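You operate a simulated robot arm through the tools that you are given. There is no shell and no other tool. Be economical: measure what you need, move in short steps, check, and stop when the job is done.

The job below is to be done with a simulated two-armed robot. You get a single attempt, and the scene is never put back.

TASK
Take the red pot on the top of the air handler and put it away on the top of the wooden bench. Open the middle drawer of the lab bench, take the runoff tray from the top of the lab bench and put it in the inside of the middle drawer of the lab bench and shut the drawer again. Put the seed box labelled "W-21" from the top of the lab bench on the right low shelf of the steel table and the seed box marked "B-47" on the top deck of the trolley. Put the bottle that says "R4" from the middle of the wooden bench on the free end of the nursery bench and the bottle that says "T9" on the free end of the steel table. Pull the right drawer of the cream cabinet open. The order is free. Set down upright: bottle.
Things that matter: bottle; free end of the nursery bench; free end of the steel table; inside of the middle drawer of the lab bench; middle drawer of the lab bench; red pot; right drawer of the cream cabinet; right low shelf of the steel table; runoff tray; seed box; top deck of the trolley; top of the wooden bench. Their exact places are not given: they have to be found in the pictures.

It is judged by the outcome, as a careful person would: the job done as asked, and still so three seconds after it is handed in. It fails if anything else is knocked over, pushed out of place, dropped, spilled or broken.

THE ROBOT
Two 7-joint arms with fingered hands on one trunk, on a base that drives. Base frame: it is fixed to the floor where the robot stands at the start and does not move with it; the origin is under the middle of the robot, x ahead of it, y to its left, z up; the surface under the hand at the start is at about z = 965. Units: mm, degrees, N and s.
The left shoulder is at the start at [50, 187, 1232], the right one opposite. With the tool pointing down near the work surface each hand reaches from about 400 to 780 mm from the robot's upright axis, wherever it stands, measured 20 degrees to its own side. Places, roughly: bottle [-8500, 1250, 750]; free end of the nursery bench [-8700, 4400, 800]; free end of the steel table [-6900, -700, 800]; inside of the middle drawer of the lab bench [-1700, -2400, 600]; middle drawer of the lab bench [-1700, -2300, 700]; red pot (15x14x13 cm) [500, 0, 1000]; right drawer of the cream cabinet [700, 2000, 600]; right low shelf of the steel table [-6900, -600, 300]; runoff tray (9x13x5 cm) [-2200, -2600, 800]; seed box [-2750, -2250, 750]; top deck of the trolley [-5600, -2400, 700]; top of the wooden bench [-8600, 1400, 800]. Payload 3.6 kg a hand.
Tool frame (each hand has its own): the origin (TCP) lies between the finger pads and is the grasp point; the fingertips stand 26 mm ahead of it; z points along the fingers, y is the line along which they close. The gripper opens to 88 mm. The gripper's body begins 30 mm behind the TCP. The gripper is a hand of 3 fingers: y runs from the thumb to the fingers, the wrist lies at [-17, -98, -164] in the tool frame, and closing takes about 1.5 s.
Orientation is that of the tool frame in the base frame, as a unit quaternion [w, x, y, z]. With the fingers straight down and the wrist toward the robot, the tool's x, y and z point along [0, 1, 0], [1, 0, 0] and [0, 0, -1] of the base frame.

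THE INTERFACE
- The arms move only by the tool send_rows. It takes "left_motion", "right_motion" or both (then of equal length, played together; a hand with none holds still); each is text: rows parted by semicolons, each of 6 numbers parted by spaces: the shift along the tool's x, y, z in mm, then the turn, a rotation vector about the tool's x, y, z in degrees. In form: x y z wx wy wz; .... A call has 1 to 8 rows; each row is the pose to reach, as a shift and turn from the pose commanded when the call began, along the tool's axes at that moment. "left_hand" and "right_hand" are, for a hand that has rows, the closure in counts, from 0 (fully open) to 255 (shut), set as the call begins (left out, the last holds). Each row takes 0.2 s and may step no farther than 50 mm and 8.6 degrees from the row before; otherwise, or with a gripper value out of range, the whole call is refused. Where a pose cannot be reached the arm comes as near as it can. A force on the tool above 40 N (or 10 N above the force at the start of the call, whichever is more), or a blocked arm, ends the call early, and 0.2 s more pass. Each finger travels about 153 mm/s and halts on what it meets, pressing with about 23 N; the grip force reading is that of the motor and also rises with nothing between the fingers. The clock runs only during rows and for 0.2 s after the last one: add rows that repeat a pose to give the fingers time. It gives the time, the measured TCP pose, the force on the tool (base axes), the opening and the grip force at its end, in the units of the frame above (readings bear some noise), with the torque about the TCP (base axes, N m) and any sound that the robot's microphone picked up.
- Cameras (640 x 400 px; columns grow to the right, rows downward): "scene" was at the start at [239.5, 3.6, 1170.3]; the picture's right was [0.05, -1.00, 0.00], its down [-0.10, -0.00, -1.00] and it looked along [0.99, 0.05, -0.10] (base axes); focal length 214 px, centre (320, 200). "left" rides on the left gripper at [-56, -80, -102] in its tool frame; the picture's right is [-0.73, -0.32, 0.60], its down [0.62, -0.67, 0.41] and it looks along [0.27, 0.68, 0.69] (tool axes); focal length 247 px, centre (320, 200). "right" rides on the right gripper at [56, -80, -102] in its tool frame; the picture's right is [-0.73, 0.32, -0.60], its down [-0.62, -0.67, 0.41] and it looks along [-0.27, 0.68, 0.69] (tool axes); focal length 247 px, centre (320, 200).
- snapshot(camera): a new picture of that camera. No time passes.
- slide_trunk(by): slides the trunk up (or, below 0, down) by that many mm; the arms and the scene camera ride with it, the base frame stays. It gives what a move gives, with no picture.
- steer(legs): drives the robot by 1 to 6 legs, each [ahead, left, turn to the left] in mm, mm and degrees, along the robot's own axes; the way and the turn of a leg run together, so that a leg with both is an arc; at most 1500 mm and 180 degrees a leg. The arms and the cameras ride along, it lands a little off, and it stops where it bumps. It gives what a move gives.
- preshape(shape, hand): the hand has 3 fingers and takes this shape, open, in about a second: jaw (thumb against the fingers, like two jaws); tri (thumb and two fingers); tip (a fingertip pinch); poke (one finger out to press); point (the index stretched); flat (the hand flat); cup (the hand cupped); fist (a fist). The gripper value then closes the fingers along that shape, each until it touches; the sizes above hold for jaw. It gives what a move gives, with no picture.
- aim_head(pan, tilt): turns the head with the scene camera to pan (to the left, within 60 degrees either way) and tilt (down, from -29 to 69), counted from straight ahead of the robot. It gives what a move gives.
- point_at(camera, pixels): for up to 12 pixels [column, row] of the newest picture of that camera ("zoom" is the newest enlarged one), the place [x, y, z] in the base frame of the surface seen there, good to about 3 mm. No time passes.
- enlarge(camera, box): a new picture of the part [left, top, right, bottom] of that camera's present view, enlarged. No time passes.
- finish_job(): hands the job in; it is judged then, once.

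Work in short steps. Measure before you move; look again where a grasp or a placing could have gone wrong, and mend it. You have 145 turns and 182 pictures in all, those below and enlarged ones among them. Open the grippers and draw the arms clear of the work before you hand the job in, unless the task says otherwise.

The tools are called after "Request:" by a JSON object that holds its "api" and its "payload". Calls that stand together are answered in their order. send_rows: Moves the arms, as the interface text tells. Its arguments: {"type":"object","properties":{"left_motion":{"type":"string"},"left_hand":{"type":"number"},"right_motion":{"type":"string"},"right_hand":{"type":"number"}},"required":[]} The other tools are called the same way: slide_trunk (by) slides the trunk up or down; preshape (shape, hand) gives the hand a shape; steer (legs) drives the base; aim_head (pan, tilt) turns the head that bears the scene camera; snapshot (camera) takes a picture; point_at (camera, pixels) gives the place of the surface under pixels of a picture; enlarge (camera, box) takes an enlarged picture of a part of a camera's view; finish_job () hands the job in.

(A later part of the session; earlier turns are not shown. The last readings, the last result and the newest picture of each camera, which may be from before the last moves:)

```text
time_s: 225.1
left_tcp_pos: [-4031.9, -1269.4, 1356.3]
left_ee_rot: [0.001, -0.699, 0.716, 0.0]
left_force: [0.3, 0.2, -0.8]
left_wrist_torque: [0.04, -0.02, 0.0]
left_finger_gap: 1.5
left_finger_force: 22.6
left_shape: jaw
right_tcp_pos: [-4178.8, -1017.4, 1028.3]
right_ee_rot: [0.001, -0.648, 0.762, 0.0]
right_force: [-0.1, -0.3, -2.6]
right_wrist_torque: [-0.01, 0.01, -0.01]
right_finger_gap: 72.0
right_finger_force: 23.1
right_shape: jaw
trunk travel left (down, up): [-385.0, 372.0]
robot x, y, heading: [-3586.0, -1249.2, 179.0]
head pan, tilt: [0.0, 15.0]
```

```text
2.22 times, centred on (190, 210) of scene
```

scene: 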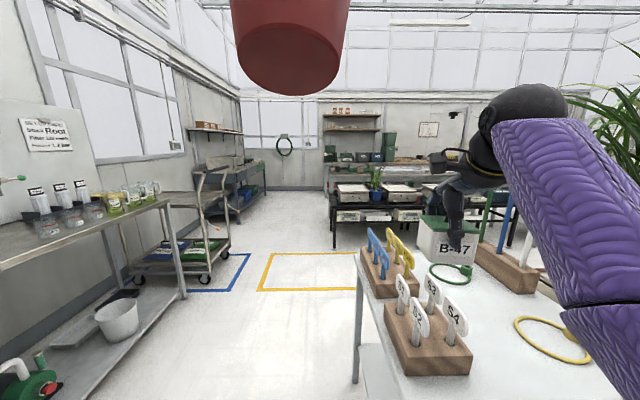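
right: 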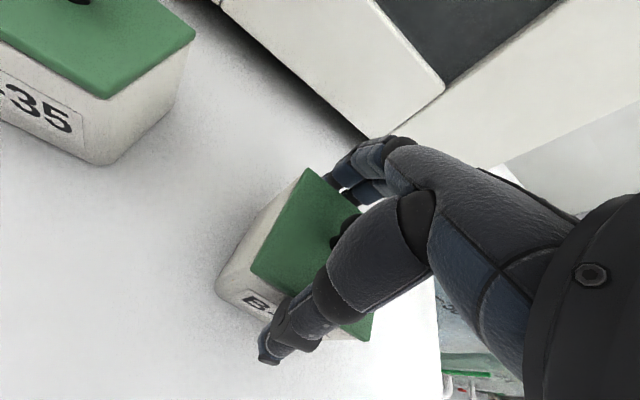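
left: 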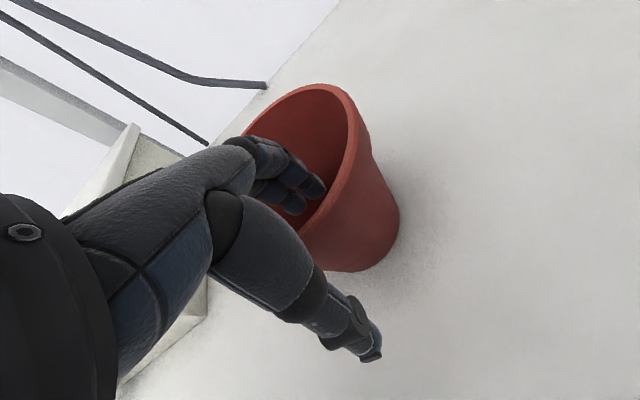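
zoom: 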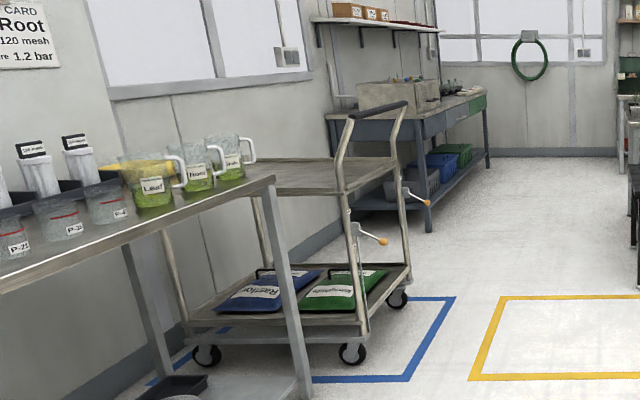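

I measure the trolley's handle and the deck corners in the zoomed picture.

Request:
{"api": "point_at", "payload": {"camera": "zoom", "pixels": [[355, 113], [380, 108], [402, 104], [340, 180], [395, 160], [335, 192], [262, 190], [320, 160], [300, 175], [360, 320], [375, 172], [408, 265]]}}

```text
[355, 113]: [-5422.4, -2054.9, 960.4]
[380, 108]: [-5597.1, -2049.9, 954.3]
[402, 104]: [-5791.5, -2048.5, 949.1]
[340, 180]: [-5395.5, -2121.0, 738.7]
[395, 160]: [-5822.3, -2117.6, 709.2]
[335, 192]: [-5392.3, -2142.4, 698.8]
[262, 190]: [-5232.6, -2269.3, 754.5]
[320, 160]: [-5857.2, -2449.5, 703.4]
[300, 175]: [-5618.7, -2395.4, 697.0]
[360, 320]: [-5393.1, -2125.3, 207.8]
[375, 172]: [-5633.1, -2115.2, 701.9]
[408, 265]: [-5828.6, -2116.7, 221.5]
```

The deck runs x -5390…-5830 from y -2115 back, at z≈700, with its handle on the aisle side. I will approach diagonally from the far (-x) side. First I strafe left, raise the trunk and drive on.

Request:
{"api": "steer", "payload": {"legs": [[0, 350, 1], [1400, 0, 0]]}}

Request:
{"api": "slide_trunk", "payload": {"by": 150}}

Request:
{"api": "snapshot", "payload": {"camera": "scene"}}

```text
time_s: 234.0
left_tcp_pos: [-5440.8, -1633.3, 1356.2]
left_ee_rot: [0.001, -0.706, 0.708, -0.001]
left_force: [0.3, 0.4, -1.0]
left_wrist_torque: [-0.02, -0.03, 0.0]
left_finger_gap: 1.6
left_finger_force: 22.5
left_shape: jaw
right_tcp_pos: [-5593.2, -1381.1, 1027.1]
right_ee_rot: [0.0, -0.655, 0.756, 0.001]
right_force: [-0.3, 0.0, -0.5]
right_wrist_torque: [0.0, 0.05, -0.05]
right_finger_gap: 72.0
right_finger_force: 23.1
right_shape: jaw
trunk travel left (down, up): [-385.0, 372.0]
robot x, y, heading: [-4989.7, -1603.3, -180.2]
head pan, tilt: [0.0, 15.0]
```

```text
time_s: 235.8
left_tcp_pos: [-5441.0, -1632.1, 1508.1]
left_ee_rot: [-0.001, -0.706, 0.708, -0.001]
left_force: [0.0, -0.2, -0.4]
left_wrist_torque: [-0.02, -0.03, 0.0]
left_finger_gap: 1.6
left_finger_force: 23.0
left_shape: jaw
right_tcp_pos: [-5593.1, -1381.3, 1176.9]
right_ee_rot: [0.001, -0.654, 0.756, 0.0]
right_force: [0.4, -0.8, -1.9]
right_wrist_torque: [0.02, -0.03, -0.04]
right_finger_gap: 72.1
right_finger_force: 22.9
right_shape: jaw
trunk travel left (down, up): [-535.0, 222.0]
robot x, y, heading: [-4995.6, -1605.5, -180.0]
head pan, tilt: [0.0, 15.0]
```

```text
115 pictures are left
```

scene: 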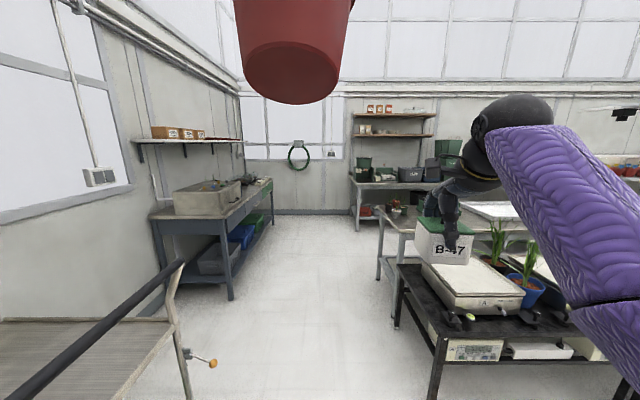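

I measure the black bench on the right, the steel table beyond and the grey bench at the left wall before going on.

Request:
{"api": "point_at", "payload": {"camera": "scene", "pixels": [[437, 340], [400, 275], [380, 275], [380, 225], [415, 235], [230, 295], [165, 225], [272, 180], [180, 320], [360, 230], [500, 205], [100, 350]]}}

```text
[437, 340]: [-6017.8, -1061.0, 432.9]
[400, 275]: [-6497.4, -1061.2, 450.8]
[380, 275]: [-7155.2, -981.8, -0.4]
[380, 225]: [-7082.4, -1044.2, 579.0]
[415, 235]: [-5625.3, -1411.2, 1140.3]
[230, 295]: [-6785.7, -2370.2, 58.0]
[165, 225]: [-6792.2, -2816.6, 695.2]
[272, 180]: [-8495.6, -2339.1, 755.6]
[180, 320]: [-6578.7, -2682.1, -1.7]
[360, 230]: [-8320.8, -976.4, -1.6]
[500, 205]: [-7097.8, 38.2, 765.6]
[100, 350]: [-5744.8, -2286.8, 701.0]
```

The floor is clear. I drive to (-6200,-1800) and turn left to face the trolley diagonally.

Request:
{"api": "steer", "payload": {"legs": [[1205, 200, 0], [0, 0, 160]]}}

Request:
{"api": "aim_head", "payload": {"pan": -20, "tilt": 35}}

Request:
{"api": "snapshot", "payload": {"camera": "scene"}}

```text
time_s: 248.7
left_tcp_pos: [-5801.3, -1924.7, 1507.1]
left_ee_rot: [-0.001, 0.814, 0.581, 0.0]
left_force: [-0.8, 0.9, -0.4]
left_wrist_torque: [0.02, 0.01, 0.01]
left_finger_gap: 1.6
left_finger_force: 23.6
left_shape: jaw
right_tcp_pos: [-5737.3, -2208.4, 1176.5]
right_ee_rot: [0.001, 0.852, 0.523, 0.0]
right_force: [-1.1, -0.2, -1.8]
right_wrist_torque: [0.0, 0.02, 0.02]
right_finger_gap: 72.1
right_finger_force: 23.0
right_shape: jaw
trunk travel left (down, up): [-535.0, 222.0]
robot x, y, heading: [-6232.3, -1807.4, -18.7]
head pan, tilt: [0.0, 15.0]
```

```text
time_s: 249.5
left_tcp_pos: [-5801.1, -1923.0, 1507.1]
left_ee_rot: [-0.001, 0.814, 0.581, 0.0]
left_force: [0.1, 0.7, 0.7]
left_wrist_torque: [0.0, 0.0, -0.01]
left_finger_gap: 1.5
left_finger_force: 23.2
left_shape: jaw
right_tcp_pos: [-5738.1, -2209.6, 1177.0]
right_ee_rot: [0.001, 0.852, 0.523, 0.0]
right_force: [0.5, 0.3, -1.7]
right_wrist_torque: [0.01, 0.03, 0.01]
right_finger_gap: 72.1
right_finger_force: 23.0
right_shape: jaw
trunk travel left (down, up): [-535.0, 222.0]
robot x, y, heading: [-6229.4, -1805.1, -19.0]
head pan, tilt: [-20.0, 35.0]
```

```text
114 pictures are left
```

scene: 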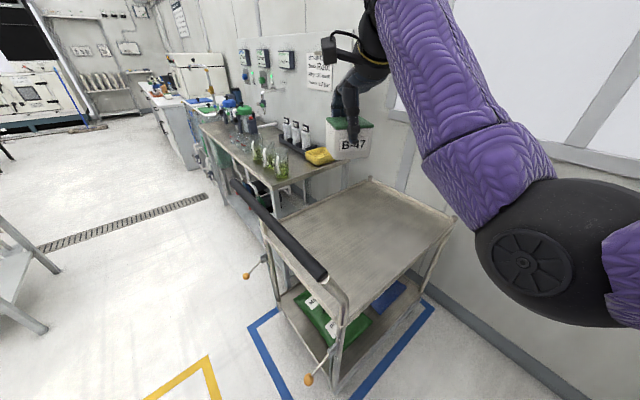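

The deck is empty and the box is above it. I shift right and ahead for a central spot and lower the trunk 300 mm.

Request:
{"api": "steer", "payload": {"legs": [[50, -80, 0]]}}

Request:
{"api": "slide_trunk", "payload": {"by": -300}}

Request:
{"api": "aim_head", "payload": {"pan": -35, "tilt": 30}}

Request:
{"api": "snapshot", "payload": {"camera": "scene"}}

```text
time_s: 250.6
left_tcp_pos: [-5779.7, -2017.7, 1506.4]
left_ee_rot: [-0.002, 0.814, 0.58, 0.0]
left_force: [-0.1, -0.5, 0.7]
left_wrist_torque: [0.0, 0.01, 0.02]
left_finger_gap: 1.4
left_finger_force: 23.1
left_shape: jaw
right_tcp_pos: [-5716.8, -2303.7, 1177.4]
right_ee_rot: [-0.001, 0.853, 0.521, 0.0]
right_force: [0.0, -0.2, -1.8]
right_wrist_torque: [0.05, -0.01, 0.02]
right_finger_gap: 71.9
right_finger_force: 23.2
right_shape: jaw
trunk travel left (down, up): [-535.0, 222.0]
robot x, y, heading: [-6211.4, -1899.7, -19.2]
head pan, tilt: [-20.0, 35.0]
```

```text
time_s: 253.6
left_tcp_pos: [-5778.9, -2016.8, 1206.7]
left_ee_rot: [0.0, 0.815, 0.579, 0.0]
left_force: [0.8, -0.3, -0.2]
left_wrist_torque: [0.0, 0.02, 0.0]
left_finger_gap: 1.2
left_finger_force: 23.2
left_shape: jaw
right_tcp_pos: [-5715.8, -2302.5, 877.4]
right_ee_rot: [0.001, 0.853, 0.523, 0.0]
right_force: [-0.6, 1.1, -1.3]
right_wrist_torque: [0.06, 0.01, 0.02]
right_finger_gap: 72.2
right_finger_force: 22.6
right_shape: jaw
trunk travel left (down, up): [-235.0, 522.0]
robot x, y, heading: [-6210.5, -1898.4, -18.7]
head pan, tilt: [-20.0, 35.0]
```

```text
time_s: 254.4
left_tcp_pos: [-5779.6, -2017.0, 1207.1]
left_ee_rot: [-0.001, 0.815, 0.58, -0.001]
left_force: [-0.3, -0.2, -0.2]
left_wrist_torque: [-0.02, 0.03, 0.01]
left_finger_gap: 1.1
left_finger_force: 23.2
left_shape: jaw
right_tcp_pos: [-5716.7, -2302.8, 878.0]
right_ee_rot: [0.001, 0.853, 0.523, -0.001]
right_force: [0.3, -0.6, -1.7]
right_wrist_torque: [0.02, -0.02, -0.03]
right_finger_gap: 71.9
right_finger_force: 23.3
right_shape: jaw
trunk travel left (down, up): [-235.0, 522.0]
robot x, y, heading: [-6206.4, -1898.5, -18.6]
head pan, tilt: [-35.0, 30.0]
```

```text
113 pictures are left
```

scene: 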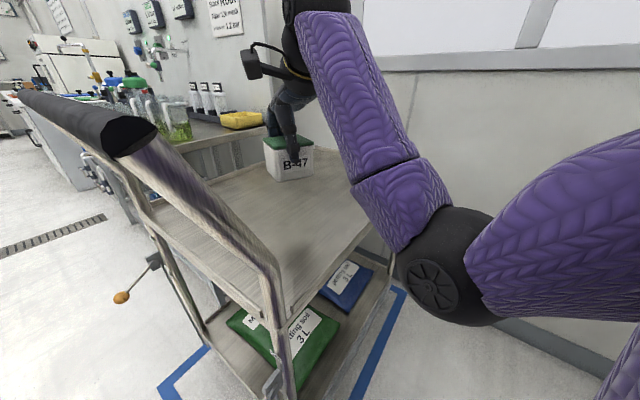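

Clear of the handle. I lower to just above the deck, then until it touches.

Request:
{"api": "send_rows", "payload": {"right_motion": "0 0 40 0 0 0; 0 0 75 0 0 0; 0 0 100 0 0 0; 0 0 108 0 0 0; 0 0 113 0 0 0; 0 0 117 0 0 0; 0 0 117 0 0 0"}}

Request:
{"api": "snapshot", "payload": {"camera": "scene"}}

```text
time_s: 256.0
left_tcp_pos: [-5780.2, -2016.0, 1207.8]
left_ee_rot: [0.0, 0.814, 0.581, 0.0]
left_force: [-0.5, -0.2, -0.6]
left_wrist_torque: [0.0, -0.01, -0.05]
left_finger_gap: 1.3
left_finger_force: 22.8
left_shape: jaw
right_tcp_pos: [-5716.7, -2303.1, 762.0]
right_ee_rot: [0.002, 0.853, 0.522, 0.0]
right_force: [-1.2, -0.6, 7.1]
right_wrist_torque: [-0.15, -0.21, -0.04]
right_finger_gap: 72.0
right_finger_force: 22.8
right_shape: jaw
trunk travel left (down, up): [-235.0, 522.0]
robot x, y, heading: [-6209.5, -1896.4, -18.9]
head pan, tilt: [-35.0, 30.0]
```

```text
112 pictures are left
```

scene: 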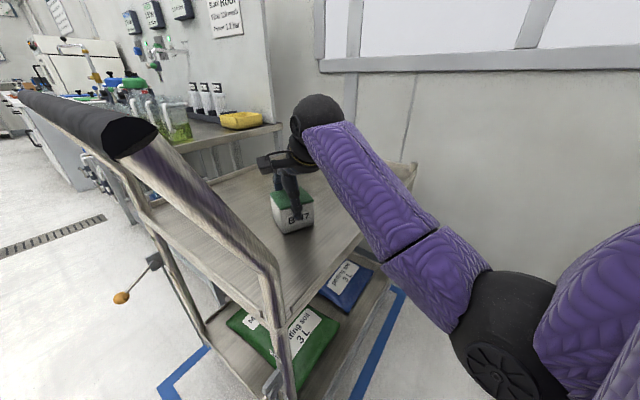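

The box has touched the deck (7 N). I release and lift straight up.

Request:
{"api": "send_rows", "payload": {"right_motion": "0 0 -2 0 0 0; 0 0 -2 0 0 0; 0 0 -2 0 0 0; 0 0 -2 0 0 0", "right_hand": 0}}

Request:
{"api": "send_rows", "payload": {"right_motion": "0 0 -30 0 0 0; 0 0 -70 0 0 0; 0 0 -110 0 0 0; 0 0 -150 0 0 0; 0 0 -200 0 0 0"}}

Request:
{"api": "slide_trunk", "payload": {"by": 250}}

Request:
{"api": "snapshot", "payload": {"camera": "scene"}}

```text
time_s: 257.0
left_tcp_pos: [-5779.0, -2016.8, 1206.9]
left_ee_rot: [-0.001, 0.815, 0.58, -0.001]
left_force: [-0.3, 0.6, 0.0]
left_wrist_torque: [-0.02, 0.04, 0.01]
left_finger_gap: 1.3
left_finger_force: 23.6
left_shape: jaw
right_tcp_pos: [-5716.6, -2302.6, 761.9]
right_ee_rot: [0.002, 0.853, 0.522, -0.002]
right_force: [-0.3, 1.4, 0.0]
right_wrist_torque: [0.05, 0.02, 0.0]
right_finger_gap: 87.8
right_finger_force: 0.0
right_shape: jaw
trunk travel left (down, up): [-235.0, 522.0]
robot x, y, heading: [-6207.1, -1899.9, -19.0]
head pan, tilt: [-35.0, 30.0]
```

```text
time_s: 258.2
left_tcp_pos: [-5779.6, -2016.0, 1207.1]
left_ee_rot: [0.0, 0.815, 0.58, 0.0]
left_force: [-0.3, -0.1, 0.7]
left_wrist_torque: [0.03, 0.0, -0.01]
left_finger_gap: 1.2
left_finger_force: 22.6
left_shape: jaw
right_tcp_pos: [-5717.9, -2301.9, 964.0]
right_ee_rot: [0.0, 0.853, 0.522, -0.001]
right_force: [-0.3, -1.3, 0.2]
right_wrist_torque: [0.0, -0.01, 0.02]
right_finger_gap: 87.7
right_finger_force: 0.1
right_shape: jaw
trunk travel left (down, up): [-235.0, 522.0]
robot x, y, heading: [-6202.7, -1900.5, -18.8]
head pan, tilt: [-35.0, 30.0]
```

```text
time_s: 260.8
left_tcp_pos: [-5779.2, -2016.5, 1457.3]
left_ee_rot: [0.0, 0.814, 0.58, -0.001]
left_force: [-0.3, 0.1, -0.3]
left_wrist_torque: [0.0, 0.0, -0.03]
left_finger_gap: 1.1
left_finger_force: 23.2
left_shape: jaw
right_tcp_pos: [-5716.6, -2302.0, 1212.9]
right_ee_rot: [0.0, 0.853, 0.523, -0.001]
right_force: [-0.4, 0.9, -0.6]
right_wrist_torque: [0.0, 0.01, -0.01]
right_finger_gap: 87.7
right_finger_force: 0.0
right_shape: jaw
trunk travel left (down, up): [-485.0, 272.0]
robot x, y, heading: [-6213.5, -1896.5, -19.0]
head pan, tilt: [-35.0, 30.0]
```

```text
111 pictures are left
```

scene: 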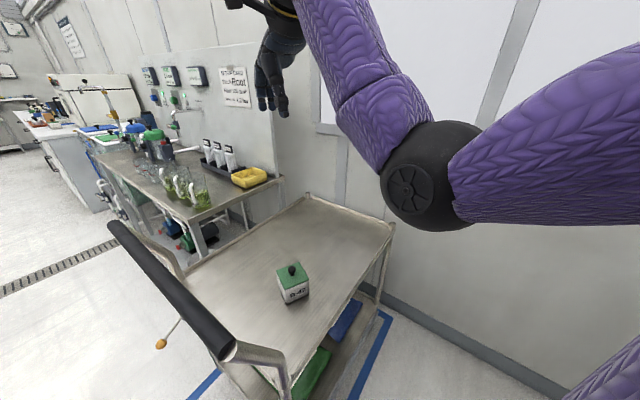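

B-47 stands on the top deck. I drive back to the lab bench for W-21.

Request:
{"api": "steer", "payload": {"legs": [[0, 350, 0], [0, 0, 19], [1450, 0, 0], [1200, 0, 0], [1150, 0, 0], [0, 0, -90]]}}

Request:
{"api": "aim_head", "payload": {"pan": -10, "tilt": 35}}

Request:
{"api": "snapshot", "payload": {"camera": "scene"}}

```text
time_s: 285.8
left_tcp_pos: [-2291.4, -2087.8, 1456.6]
left_ee_rot: [-0.001, 1.0, -0.017, 0.0]
left_force: [0.0, 0.2, -0.7]
left_wrist_torque: [0.02, 0.02, 0.0]
left_finger_gap: 1.1
left_finger_force: 22.9
left_shape: jaw
right_tcp_pos: [-2546.1, -2231.1, 1213.0]
right_ee_rot: [-0.001, 0.996, -0.085, -0.001]
right_force: [-0.6, -0.7, 0.4]
right_wrist_torque: [0.02, 0.02, -0.02]
right_finger_gap: 87.7
right_finger_force: 0.0
right_shape: jaw
trunk travel left (down, up): [-485.0, 272.0]
robot x, y, heading: [-2304.8, -1643.3, -91.7]
head pan, tilt: [-35.0, 30.0]
```

```text
time_s: 286.7
left_tcp_pos: [-2291.6, -2088.8, 1456.7]
left_ee_rot: [-0.001, 1.0, -0.017, 0.0]
left_force: [0.4, 0.7, 0.1]
left_wrist_torque: [-0.01, 0.01, 0.0]
left_finger_gap: 1.3
left_finger_force: 22.9
left_shape: jaw
right_tcp_pos: [-2545.3, -2233.7, 1212.7]
right_ee_rot: [0.0, 0.996, -0.087, 0.0]
right_force: [0.3, 0.2, 0.1]
right_wrist_torque: [-0.01, 0.04, -0.03]
right_finger_gap: 87.9
right_finger_force: 0.1
right_shape: jaw
trunk travel left (down, up): [-485.0, 272.0]
robot x, y, heading: [-2304.0, -1644.3, -91.9]
head pan, tilt: [-10.0, 35.0]
```

```text
110 pictures are left
```

scene: 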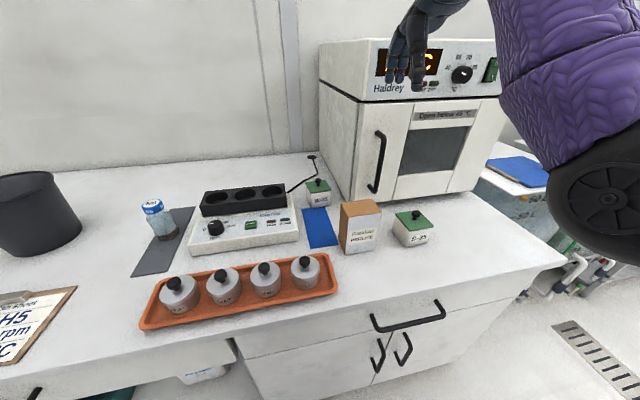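

W-21 is at about (318,190), with the perlite box and oven close by. I zoom in and measure.

Request:
{"api": "enlarge", "payload": {"camera": "scene", "box": [260, 150, 420, 250]}}

Request:
{"api": "point_at", "payload": {"camera": "zoom", "pixels": [[190, 117], [280, 122], [270, 160], [192, 160], [230, 115], [200, 190], [275, 215], [330, 215], [470, 238], [490, 205], [400, 200], [350, 120]]}}

```text
4.00 times, centred on (340, 200) of scene
```

zoom: 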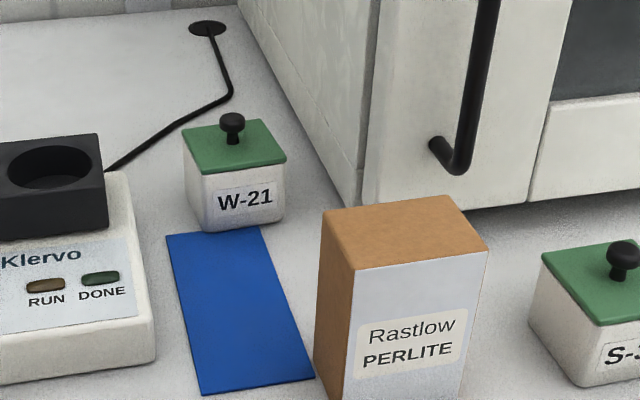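

```text
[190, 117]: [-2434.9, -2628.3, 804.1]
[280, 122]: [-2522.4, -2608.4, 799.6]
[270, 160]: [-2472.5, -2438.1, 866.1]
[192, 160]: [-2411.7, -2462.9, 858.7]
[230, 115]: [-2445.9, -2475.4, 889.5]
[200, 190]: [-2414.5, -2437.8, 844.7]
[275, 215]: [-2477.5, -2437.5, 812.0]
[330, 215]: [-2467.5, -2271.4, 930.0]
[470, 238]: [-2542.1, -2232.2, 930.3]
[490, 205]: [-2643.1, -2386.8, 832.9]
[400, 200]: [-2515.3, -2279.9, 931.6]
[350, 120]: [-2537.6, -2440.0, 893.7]
```

W-21's centre is (-2447,-2471); the oven's left side is at x -2538 and the perlite's back at y -2280. I pull the hand left and back first, then move the robot closer.

Request:
{"api": "send_rows", "payload": {"right_motion": "20 -20 0 0 0 -4; 40 -40 0 0 0 -8; 60 -60 0 0 0 -11; 60 -60 0 0 0 -11"}}

Request:
{"api": "steer", "payload": {"legs": [[0, 40, 1.9], [125, 0, 0]]}}

```text
time_s: 287.7
left_tcp_pos: [-2291.2, -2088.9, 1457.1]
left_ee_rot: [0.0, 1.0, -0.017, 0.001]
left_force: [1.4, -0.1, 0.0]
left_wrist_torque: [0.04, -0.02, -0.01]
left_finger_gap: 1.5
left_finger_force: 22.4
left_shape: jaw
right_tcp_pos: [-2476.8, -2185.3, 1212.7]
right_ee_rot: [-0.001, 1.0, 0.011, -0.001]
right_force: [0.3, 0.4, -0.1]
right_wrist_torque: [0.03, 0.0, -0.02]
right_finger_gap: 87.7
right_finger_force: 0.1
right_shape: jaw
trunk travel left (down, up): [-485.0, 272.0]
robot x, y, heading: [-2301.1, -1645.6, -92.0]
head pan, tilt: [-10.0, 35.0]
```

```text
time_s: 289.4
left_tcp_pos: [-2236.2, -2214.9, 1457.0]
left_ee_rot: [-0.001, 1.0, 0.0, 0.001]
left_force: [0.0, 0.2, -0.5]
left_wrist_torque: [0.02, -0.02, 0.0]
left_finger_gap: 1.4
left_finger_force: 22.9
left_shape: jaw
right_tcp_pos: [-2419.2, -2318.6, 1211.5]
right_ee_rot: [-0.002, 1.0, 0.026, 0.0]
right_force: [-0.3, -0.5, 0.0]
right_wrist_torque: [-0.01, -0.02, -0.01]
right_finger_gap: 87.8
right_finger_force: 0.0
right_shape: jaw
trunk travel left (down, up): [-485.0, 272.0]
robot x, y, heading: [-2265.6, -1771.4, -89.7]
head pan, tilt: [-10.0, 35.0]
```

I lower the trunk 150 mm for reach and move the hand over W-21, down to z 955.

Request:
{"api": "slide_trunk", "payload": {"by": -150}}

Request:
{"api": "send_rows", "payload": {"right_motion": "-12 45 0 0 0 0; -24 90 0 0 0 0; -36 135 0 0 0 0; -36 151 20 0 0 0; -36 151 60 0 0 0; -36 151 100 0 0 0; -36 151 106 0 0 0", "right_hand": 0}}

Request:
{"api": "snapshot", "payload": {"camera": "right"}}

Request:
{"api": "snapshot", "payload": {"camera": "scene"}}

```text
time_s: 291.2
left_tcp_pos: [-2235.5, -2213.3, 1308.1]
left_ee_rot: [0.001, 1.0, 0.0, -0.001]
left_force: [0.7, 1.7, 0.1]
left_wrist_torque: [0.04, -0.01, 0.0]
left_finger_gap: 1.1
left_finger_force: 23.0
left_shape: jaw
right_tcp_pos: [-2417.8, -2315.9, 1063.6]
right_ee_rot: [-0.001, 1.0, 0.027, -0.001]
right_force: [-0.4, 0.2, -0.7]
right_wrist_torque: [0.04, 0.01, -0.01]
right_finger_gap: 87.9
right_finger_force: 0.0
right_shape: jaw
trunk travel left (down, up): [-335.0, 422.0]
robot x, y, heading: [-2268.6, -1771.2, -89.7]
head pan, tilt: [-10.0, 35.0]
```

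```text
time_s: 292.8
left_tcp_pos: [-2236.9, -2213.0, 1308.5]
left_ee_rot: [0.0, 1.0, 0.001, 0.0]
left_force: [-0.5, -0.6, -1.2]
left_wrist_torque: [0.04, 0.0, -0.01]
left_finger_gap: 1.1
left_finger_force: 23.4
left_shape: jaw
right_tcp_pos: [-2446.6, -2469.6, 957.0]
right_ee_rot: [0.0, 1.0, 0.027, -0.001]
right_force: [0.2, 0.0, 0.4]
right_wrist_torque: [0.02, 0.02, -0.02]
right_finger_gap: 87.7
right_finger_force: 0.0
right_shape: jaw
trunk travel left (down, up): [-335.0, 422.0]
robot x, y, heading: [-2262.1, -1772.9, -90.0]
head pan, tilt: [-10.0, 35.0]
```

```text
108 pictures are left
```

right: 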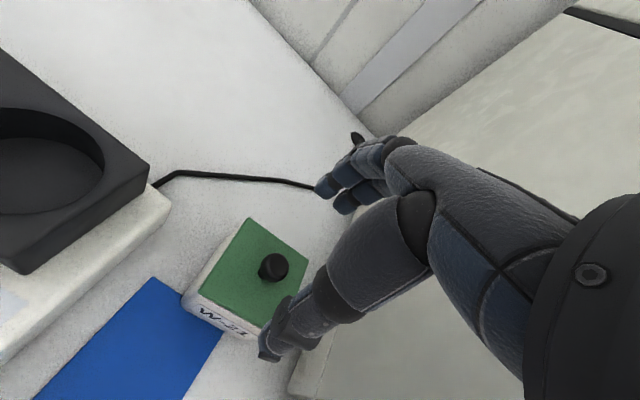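

```text
107 pictures are left
```

scene: 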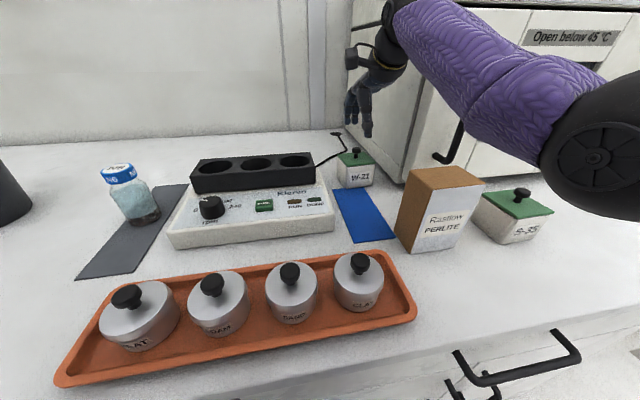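

The alignment matches the B-47 grasp. I check the forearm and elbow heights above the perlite box before descending.

Request:
{"api": "point_at", "payload": {"camera": "scene", "pixels": [[460, 105], [500, 135], [540, 160], [570, 190], [620, 215], [420, 80], [600, 150]]}}

```text
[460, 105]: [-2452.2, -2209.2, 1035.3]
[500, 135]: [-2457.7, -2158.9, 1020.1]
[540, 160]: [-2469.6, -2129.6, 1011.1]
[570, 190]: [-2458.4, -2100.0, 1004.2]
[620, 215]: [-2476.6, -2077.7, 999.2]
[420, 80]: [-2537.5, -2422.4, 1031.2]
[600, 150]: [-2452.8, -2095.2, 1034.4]
```

The forearm would come too low over the perlite box. I raise the trunk 130 mm, shift the base left and forward, and return the hand over W-21 so the arm slopes down more steeply.

Request:
{"api": "slide_trunk", "payload": {"by": 130}}

Request:
{"api": "steer", "payload": {"legs": [[25, 90, 0]]}}

Request:
{"api": "send_rows", "payload": {"right_motion": "-30 -5 30 0 0 0; -60 -15 60 0 0 0; -90 -25 90 0 0 0; -90 -25 130 0 0 0; -90 -25 130 0 0 0"}}

Request:
{"api": "snapshot", "payload": {"camera": "scene"}}

```text
time_s: 294.3
left_tcp_pos: [-2235.5, -2213.9, 1436.5]
left_ee_rot: [-0.001, 1.0, 0.0, 0.0]
left_force: [-0.3, -0.2, -0.6]
left_wrist_torque: [0.04, 0.0, -0.02]
left_finger_gap: 1.4
left_finger_force: 22.5
left_shape: jaw
right_tcp_pos: [-2446.1, -2469.7, 1086.1]
right_ee_rot: [-0.001, 1.0, 0.027, -0.001]
right_force: [0.0, 0.1, 0.4]
right_wrist_torque: [0.0, -0.03, 0.0]
right_finger_gap: 87.8
right_finger_force: 0.0
right_shape: jaw
trunk travel left (down, up): [-465.0, 292.0]
robot x, y, heading: [-2262.1, -1765.2, -89.5]
head pan, tilt: [-10.0, 35.0]
```

```text
time_s: 295.5
left_tcp_pos: [-2143.6, -2237.1, 1437.1]
left_ee_rot: [-0.001, 1.0, 0.0, 0.0]
left_force: [0.3, 0.2, -0.4]
left_wrist_torque: [0.02, 0.03, -0.01]
left_finger_gap: 1.5
left_finger_force: 23.4
left_shape: jaw
right_tcp_pos: [-2355.7, -2496.1, 1086.2]
right_ee_rot: [-0.001, 1.0, 0.028, -0.001]
right_force: [1.1, -0.1, 0.3]
right_wrist_torque: [0.01, 0.03, -0.01]
right_finger_gap: 87.6
right_finger_force: 0.0
right_shape: jaw
trunk travel left (down, up): [-465.0, 292.0]
robot x, y, heading: [-2178.4, -1794.3, -89.7]
head pan, tilt: [-10.0, 35.0]
```

```text
time_s: 296.7
left_tcp_pos: [-2146.7, -2237.9, 1437.4]
left_ee_rot: [0.0, 1.0, 0.001, 0.001]
left_force: [-0.7, 0.2, -0.7]
left_wrist_torque: [0.01, 0.0, 0.0]
left_finger_gap: 1.1
left_finger_force: 22.7
left_shape: jaw
right_tcp_pos: [-2447.8, -2477.3, 957.7]
right_ee_rot: [0.0, 1.0, 0.027, 0.0]
right_force: [0.6, 0.9, 0.6]
right_wrist_torque: [-0.06, -0.02, -0.02]
right_finger_gap: 87.9
right_finger_force: 0.1
right_shape: jaw
trunk travel left (down, up): [-465.0, 292.0]
robot x, y, heading: [-2174.8, -1792.4, -89.5]
head pan, tilt: [-10.0, 35.0]
```

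```text
106 pictures are left
```

scene: 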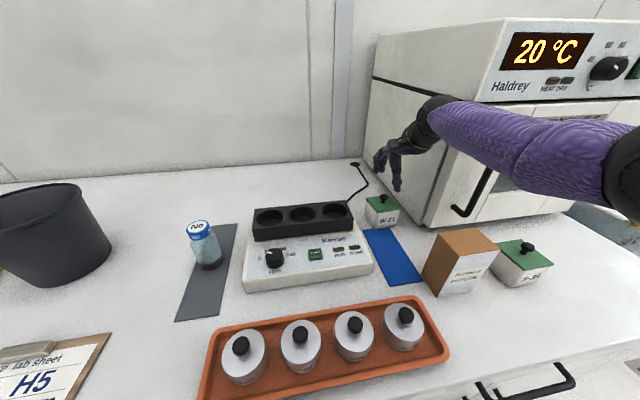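

Request:
{"api": "point_at", "payload": {"camera": "scene", "pixels": [[460, 145], [500, 175], [550, 192], [600, 190], [630, 215], [435, 115], [440, 140]]}}

```text
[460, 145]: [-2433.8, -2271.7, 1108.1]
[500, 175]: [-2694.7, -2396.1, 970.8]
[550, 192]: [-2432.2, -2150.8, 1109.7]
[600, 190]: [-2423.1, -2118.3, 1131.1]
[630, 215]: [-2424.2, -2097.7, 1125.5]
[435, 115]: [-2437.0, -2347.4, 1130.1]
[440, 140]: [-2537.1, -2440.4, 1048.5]
```

The forearm now has over 80 mm margin. I descend onto W-21 to z 861 and close.

Request:
{"api": "send_rows", "payload": {"right_motion": "0 -5 30 0 0 0; 0 -5 55 0 0 0; 0 -5 80 0 0 0; 0 -5 96 0 0 0; 0 -5 96 0 0 0"}}

Request:
{"api": "snapshot", "payload": {"camera": "right"}}

Request:
{"api": "enlarge", "payload": {"camera": "scene", "box": [320, 100, 560, 250]}}

```text
time_s: 297.9
left_tcp_pos: [-2146.2, -2237.9, 1436.5]
left_ee_rot: [0.001, 1.0, 0.0, 0.001]
left_force: [0.1, 0.7, -0.4]
left_wrist_torque: [-0.02, 0.02, -0.03]
left_finger_gap: 1.4
left_finger_force: 23.2
left_shape: jaw
right_tcp_pos: [-2444.9, -2454.3, 872.6]
right_ee_rot: [0.001, 1.0, 0.027, -0.001]
right_force: [-0.2, -2.1, 1.0]
right_wrist_torque: [-0.09, 0.0, -0.05]
right_finger_gap: 87.8
right_finger_force: 0.0
right_shape: jaw
right hand out of reach, approached as far as the arm can: row 3, 4, 5
trunk travel left (down, up): [-465.0, 292.0]
robot x, y, heading: [-2176.7, -1791.9, -90.0]
head pan, tilt: [-10.0, 35.0]
```

```text
105 pictures are left
```

right: 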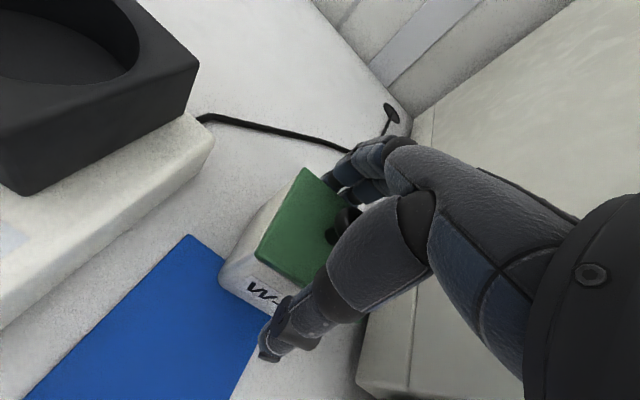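

```text
2.67 times, centred on (440, 175) of scene
```

zoom: 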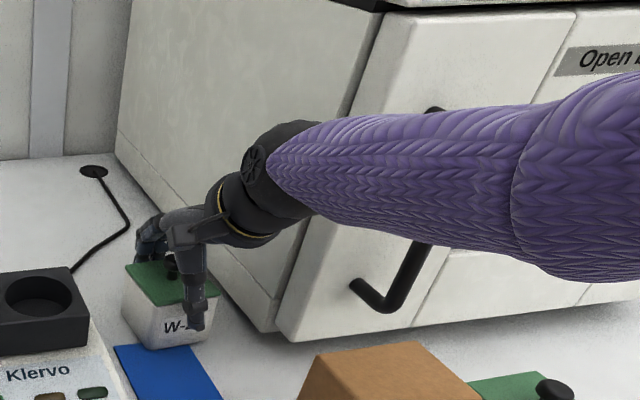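

The arm is at its limit (TCP at y -2454, z 872). I raise the hand, lower the trunk 70 mm, and try again.

Request:
{"api": "send_rows", "payload": {"right_motion": "0 0 -40 0 0 0; 0 0 -80 0 0 0; 0 0 -80 0 0 0"}}

Request:
{"api": "slide_trunk", "payload": {"by": -70}}

```text
time_s: 298.7
left_tcp_pos: [-2145.8, -2238.9, 1436.6]
left_ee_rot: [0.001, 1.0, -0.001, 0.001]
left_force: [0.0, 0.3, -1.0]
left_wrist_torque: [0.01, -0.02, -0.04]
left_finger_gap: 1.4
left_finger_force: 23.8
left_shape: jaw
right_tcp_pos: [-2447.1, -2485.2, 945.0]
right_ee_rot: [0.0, 1.0, 0.027, -0.001]
right_force: [1.1, -1.0, 0.6]
right_wrist_torque: [-0.01, 0.0, 0.0]
right_finger_gap: 87.8
right_finger_force: 0.1
right_shape: jaw
right hand out of reach, approached as far as the arm can: row 1, 2, 3
trunk travel left (down, up): [-465.0, 292.0]
robot x, y, heading: [-2174.3, -1793.6, -89.9]
head pan, tilt: [-10.0, 35.0]
```

```text
time_s: 299.5
left_tcp_pos: [-2144.3, -2237.8, 1375.1]
left_ee_rot: [-0.002, 1.0, 0.001, 0.001]
left_force: [0.0, -0.4, -0.3]
left_wrist_torque: [0.01, -0.02, -0.01]
left_finger_gap: 1.2
left_finger_force: 23.4
left_shape: jaw
right_tcp_pos: [-2448.1, -2497.4, 884.4]
right_ee_rot: [0.006, 1.0, 0.025, 0.0]
right_force: [1.3, 2.2, 18.5]
right_wrist_torque: [1.21, 0.03, -0.04]
right_finger_gap: 88.1
right_finger_force: 0.0
right_shape: jaw
trunk travel left (down, up): [-404.0, 353.0]
robot x, y, heading: [-2175.3, -1792.0, -89.7]
head pan, tilt: [-10.0, 35.0]
stopped: the force on the tool passed its limit at 47 N (the readings are from after the stop); the commanded pose is now the measured one
```

The hand had drifted forward and the thumb pressed on the lid. I lift straight away and check the box.

Request:
{"api": "send_rows", "payload": {"right_motion": "0 0 -30 0 0 0; 0 10 -60 0 0 0; 0 10 -60 0 0 0"}}

Request:
{"api": "snapshot", "payload": {"camera": "right"}}

Request:
{"api": "enlarge", "payload": {"camera": "scene", "box": [320, 100, 560, 250]}}

```text
time_s: 300.3
left_tcp_pos: [-2147.0, -2240.6, 1375.0]
left_ee_rot: [-0.002, 1.0, -0.001, 0.001]
left_force: [0.0, -0.1, -0.9]
left_wrist_torque: [0.03, -0.01, 0.01]
left_finger_gap: 1.1
left_finger_force: 22.4
left_shape: jaw
right_tcp_pos: [-2450.2, -2513.4, 937.4]
right_ee_rot: [0.001, 1.0, 0.026, 0.001]
right_force: [-0.7, -0.4, -0.8]
right_wrist_torque: [0.0, -0.02, 0.01]
right_finger_gap: 87.9
right_finger_force: 0.0
right_shape: jaw
right hand out of reach, approached as far as the arm can: row 1, 2, 3
trunk travel left (down, up): [-404.0, 353.0]
robot x, y, heading: [-2176.6, -1790.3, -90.0]
head pan, tilt: [-10.0, 35.0]
```

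```text
103 pictures are left
```

right: 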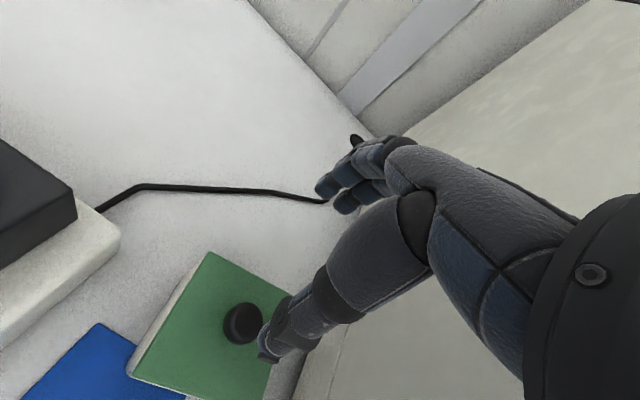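

```text
2.67 times, centred on (440, 175) of scene
```

zoom: 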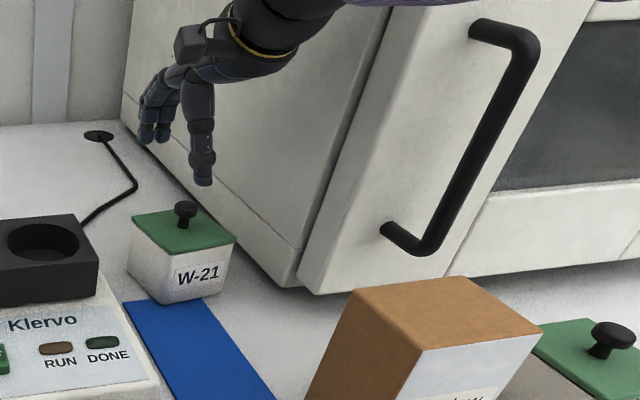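

The box looks undisturbed. I re-measure it.

Request:
{"api": "point_at", "payload": {"camera": "zoom", "pixels": [[186, 205], [137, 216], [235, 240], [175, 255], [178, 300], [225, 290], [205, 265], [190, 245]]}}

```text
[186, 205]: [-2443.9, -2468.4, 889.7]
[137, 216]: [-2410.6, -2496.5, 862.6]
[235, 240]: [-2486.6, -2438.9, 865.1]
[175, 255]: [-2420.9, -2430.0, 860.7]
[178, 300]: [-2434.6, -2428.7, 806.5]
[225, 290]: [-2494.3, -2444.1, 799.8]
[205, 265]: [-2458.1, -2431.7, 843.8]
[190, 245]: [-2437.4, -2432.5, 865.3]
```

W-21's centre is about (-2448,-2468). I move the hand back 45 mm with a small yaw and confirm before descending.

Request:
{"api": "send_rows", "payload": {"right_motion": "2 -20 0 0 0 -2; 4 -45 0 0 0 -4; 4 -45 0 0 0 -4; 4 -45 0 0 0 -4"}}

Request:
{"api": "snapshot", "payload": {"camera": "right"}}

```text
time_s: 301.3
left_tcp_pos: [-2144.8, -2239.6, 1375.8]
left_ee_rot: [-0.002, 1.0, 0.0, 0.001]
left_force: [-0.3, 0.8, -1.4]
left_wrist_torque: [0.06, 0.0, 0.01]
left_finger_gap: 1.4
left_finger_force: 23.2
left_shape: jaw
right_tcp_pos: [-2451.7, -2509.2, 925.1]
right_ee_rot: [0.001, 0.998, 0.061, 0.002]
right_force: [-0.3, 0.2, -0.7]
right_wrist_torque: [0.05, -0.02, 0.02]
right_finger_gap: 87.8
right_finger_force: 0.1
right_shape: jaw
right hand out of reach, approached as far as the arm can: row 1, 2, 3, 4
trunk travel left (down, up): [-404.0, 353.0]
robot x, y, heading: [-2172.0, -1791.3, -89.9]
head pan, tilt: [-10.0, 35.0]
```

```text
101 pictures are left
```

right: 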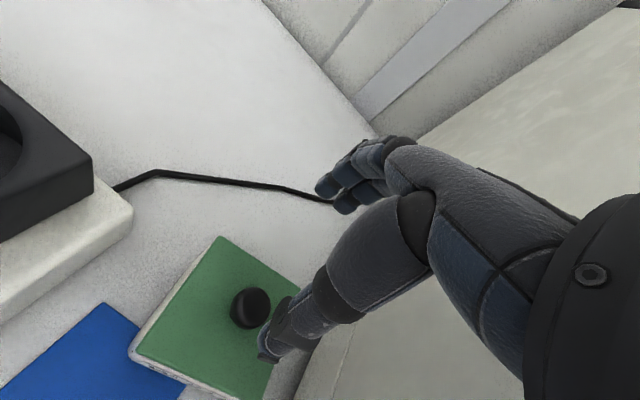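

The arm seems stuck in an awkward posture (the target should be well within reach). I lift it higher to let it recover.

Request:
{"api": "send_rows", "payload": {"right_motion": "0 -10 -40 0 0 0; 0 -30 -80 0 0 0; 0 -60 -120 0 0 0; 0 -90 -150 0 0 0; 0 -90 -150 0 0 0"}}

Request:
{"api": "slide_trunk", "payload": {"by": -40}}

```text
time_s: 302.5
left_tcp_pos: [-2145.3, -2239.1, 1376.4]
left_ee_rot: [-0.002, 1.0, 0.0, 0.001]
left_force: [0.8, 0.4, -0.1]
left_wrist_torque: [0.01, 0.01, 0.03]
left_finger_gap: 1.3
left_finger_force: 22.7
left_shape: jaw
right_tcp_pos: [-2472.2, -2531.6, 1061.4]
right_ee_rot: [0.001, 0.998, 0.061, 0.001]
right_force: [0.0, 0.6, -0.4]
right_wrist_torque: [-0.02, 0.0, -0.02]
right_finger_gap: 87.8
right_finger_force: 0.1
right_shape: jaw
right hand out of reach, approached as far as the arm can: row 1, 2, 3, 4, 5
trunk travel left (down, up): [-404.0, 353.0]
robot x, y, heading: [-2174.0, -1793.2, -89.9]
head pan, tilt: [-10.0, 35.0]
```

```text
time_s: 303.4
left_tcp_pos: [-2144.7, -2240.7, 1334.3]
left_ee_rot: [-0.002, 1.0, 0.002, 0.0]
left_force: [-0.2, -0.4, -1.3]
left_wrist_torque: [0.04, 0.03, 0.03]
left_finger_gap: 1.3
left_finger_force: 22.3
left_shape: jaw
right_tcp_pos: [-2473.3, -2532.5, 1019.2]
right_ee_rot: [-0.001, 0.998, 0.062, 0.0]
right_force: [-0.5, -0.2, 0.9]
right_wrist_torque: [-0.01, -0.01, 0.03]
right_finger_gap: 88.2
right_finger_force: 0.1
right_shape: jaw
trunk travel left (down, up): [-364.0, 393.0]
robot x, y, heading: [-2175.5, -1793.4, -89.9]
head pan, tilt: [-10.0, 35.0]
```

The arm is stretched straight. I pull the target inward and to the left so the elbow bends again.

Request:
{"api": "send_rows", "payload": {"right_motion": "40 -20 0 0 0 0; 80 -40 0 0 0 0; 120 -60 -20 0 0 0; 120 -80 -40 0 0 0; 120 -100 -60 0 0 0; 120 -120 -60 0 0 0; 120 -120 -60 0 0 0"}}

Request:
{"api": "snapshot", "payload": {"camera": "scene"}}

```text
time_s: 304.9
left_tcp_pos: [-2146.1, -2238.9, 1334.5]
left_ee_rot: [-0.002, 1.0, 0.0, -0.001]
left_force: [-0.3, -0.3, -1.5]
left_wrist_torque: [0.03, 0.01, 0.01]
left_finger_gap: 1.7
left_finger_force: 23.2
left_shape: jaw
right_tcp_pos: [-2372.1, -2399.9, 1082.0]
right_ee_rot: [0.001, 0.998, 0.061, 0.001]
right_force: [0.2, 0.3, 0.0]
right_wrist_torque: [0.0, 0.02, 0.01]
right_finger_gap: 88.1
right_finger_force: 0.1
right_shape: jaw
trunk travel left (down, up): [-364.0, 393.0]
robot x, y, heading: [-2175.9, -1794.8, -89.5]
head pan, tilt: [-10.0, 35.0]
```

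```text
100 pictures are left
```

scene: 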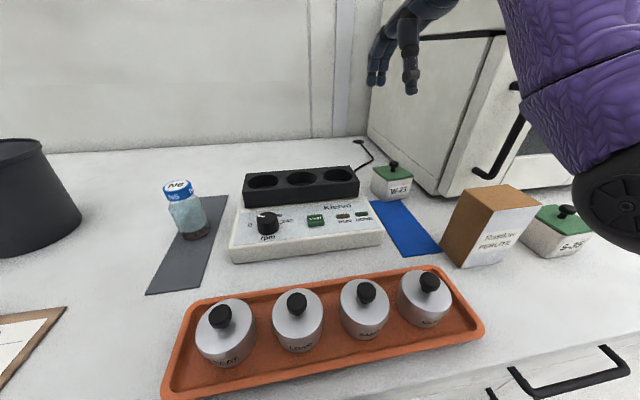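

Recovered. I now go to above W-21 in one path, then check the forearm height.

Request:
{"api": "send_rows", "payload": {"right_motion": "-42 28 0 0 0 0; -84 57 0 0 0 0; -84 57 40 0 0 0; -84 57 80 0 0 0; -84 57 120 0 0 0; -84 57 130 0 0 0; -84 57 130 0 0 0"}}

Request:
{"api": "snapshot", "payload": {"camera": "scene"}}

Request:
{"api": "snapshot", "payload": {"camera": "right"}}

```text
refused: row 1 steps farther than a row can; nothing moved
```

```text
99 pictures are left
```

scene: 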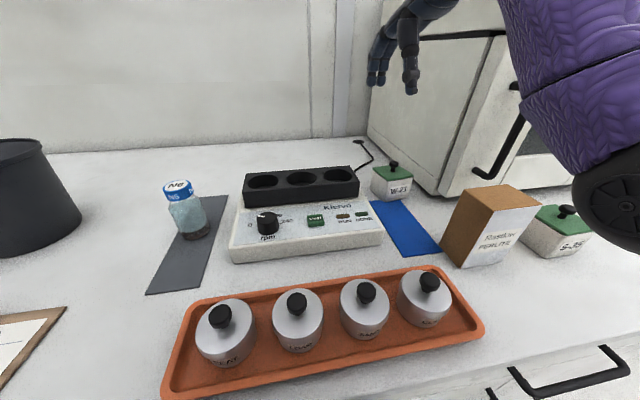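

```text
98 pictures are left
```

right: 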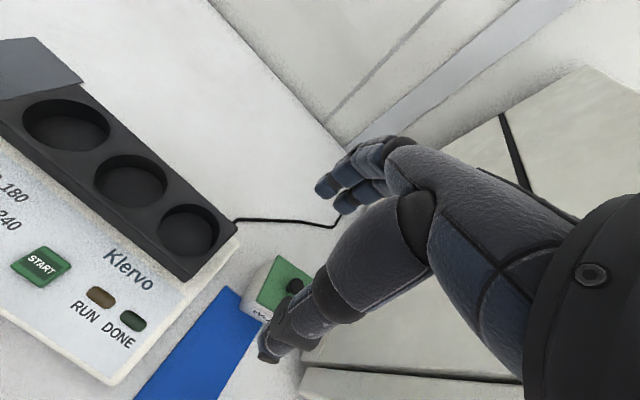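

The first row was too large, so I repeat with smaller steps.

Request:
{"api": "send_rows", "payload": {"right_motion": "-28 19 0 0 0 0; -56 38 0 0 0 0; -84 57 0 0 0 0; -84 57 40 0 0 0; -84 57 80 0 0 0; -84 57 120 0 0 0; -84 57 130 0 0 0; -84 57 130 0 0 0"}}

Request:
{"api": "snapshot", "payload": {"camera": "scene"}}

Request:
{"api": "snapshot", "payload": {"camera": "right"}}

```text
time_s: 306.8
left_tcp_pos: [-2146.3, -2240.2, 1335.0]
left_ee_rot: [-0.001, 1.0, 0.0, 0.001]
left_force: [0.6, 1.0, -0.5]
left_wrist_torque: [0.01, -0.01, 0.03]
left_finger_gap: 1.5
left_finger_force: 22.8
left_shape: jaw
right_tcp_pos: [-2447.4, -2466.4, 951.6]
right_ee_rot: [0.002, 0.998, 0.061, 0.001]
right_force: [0.9, -0.1, 0.1]
right_wrist_torque: [-0.02, -0.03, 0.02]
right_finger_gap: 88.0
right_finger_force: 0.1
right_shape: jaw
trunk travel left (down, up): [-364.0, 393.0]
robot x, y, heading: [-2174.6, -1791.3, -90.0]
head pan, tilt: [-10.0, 35.0]
```

```text
97 pictures are left
```

scene: 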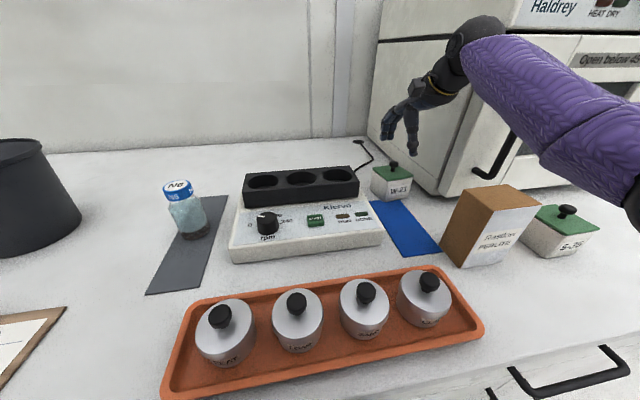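

```text
96 pictures are left
```

right: 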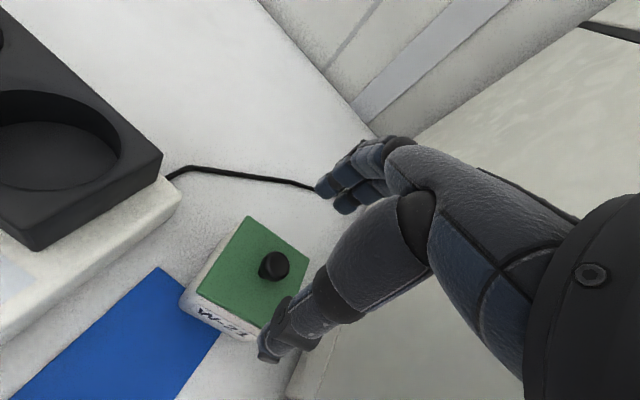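

Request:
{"api": "point_at", "payload": {"camera": "scene", "pixels": [[490, 95], [520, 130], [545, 165], [590, 185], [620, 200]]}}

```text
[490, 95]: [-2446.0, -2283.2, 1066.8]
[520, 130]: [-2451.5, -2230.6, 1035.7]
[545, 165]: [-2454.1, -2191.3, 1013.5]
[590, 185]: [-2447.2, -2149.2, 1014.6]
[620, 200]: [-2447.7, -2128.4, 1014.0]
```

The forearm would clear the perlite by only about 15 mm. I raise the trunk 30 mm to lift the elbow, then descend stepwise.

Request:
{"api": "slide_trunk", "payload": {"by": 32}}

Request:
{"api": "send_rows", "payload": {"right_motion": "0 0 30 0 0 0; 0 0 60 0 0 0; 0 0 85 0 0 0; 0 0 85 0 0 0"}}

Request:
{"api": "enlarge", "payload": {"camera": "scene", "box": [340, 60, 640, 248]}}

Request:
{"api": "point_at", "payload": {"camera": "zoom", "pixels": [[300, 170], [350, 200], [400, 225], [450, 250], [520, 260]]}}

```text
time_s: 307.5
left_tcp_pos: [-2147.6, -2240.1, 1366.0]
left_ee_rot: [-0.002, 1.0, 0.001, 0.001]
left_force: [0.0, -0.4, -0.8]
left_wrist_torque: [0.02, -0.03, -0.01]
left_finger_gap: 1.3
left_finger_force: 23.3
left_shape: jaw
right_tcp_pos: [-2447.4, -2466.8, 981.5]
right_ee_rot: [0.002, 0.998, 0.061, 0.001]
right_force: [0.0, -0.6, 0.1]
right_wrist_torque: [-0.01, -0.01, 0.03]
right_finger_gap: 87.8
right_finger_force: 0.1
right_shape: jaw
trunk travel left (down, up): [-396.0, 361.0]
robot x, y, heading: [-2176.4, -1792.6, -89.9]
head pan, tilt: [-10.0, 35.0]
```

```text
time_s: 308.5
left_tcp_pos: [-2146.3, -2238.9, 1368.0]
left_ee_rot: [-0.001, 1.0, -0.001, 0.001]
left_force: [-0.6, -0.4, -0.6]
left_wrist_torque: [0.06, 0.01, -0.01]
left_finger_gap: 1.5
left_finger_force: 23.4
left_shape: jaw
right_tcp_pos: [-2446.2, -2466.6, 896.7]
right_ee_rot: [0.002, 0.998, 0.061, 0.002]
right_force: [0.1, -0.7, 0.1]
right_wrist_torque: [0.02, -0.03, 0.0]
right_finger_gap: 88.3
right_finger_force: 0.1
right_shape: jaw
trunk travel left (down, up): [-396.0, 361.0]
robot x, y, heading: [-2174.1, -1795.4, -89.6]
head pan, tilt: [-10.0, 35.0]
```

```text
2.13 times, centred on (490, 154) of scene
```

zoom: 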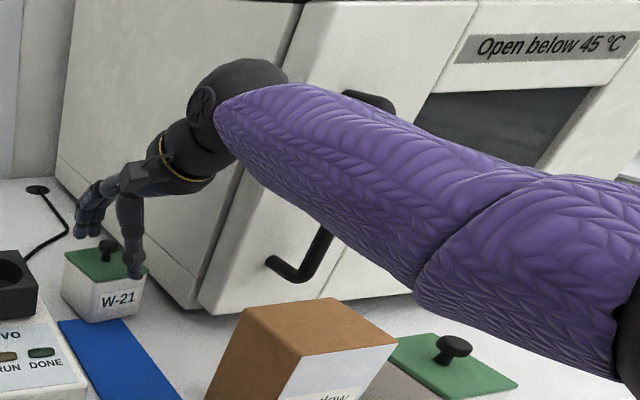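

```text
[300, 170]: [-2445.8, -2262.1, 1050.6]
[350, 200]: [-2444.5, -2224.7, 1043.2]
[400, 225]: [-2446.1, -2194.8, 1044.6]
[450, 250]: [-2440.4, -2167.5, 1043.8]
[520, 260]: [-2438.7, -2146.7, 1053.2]
```

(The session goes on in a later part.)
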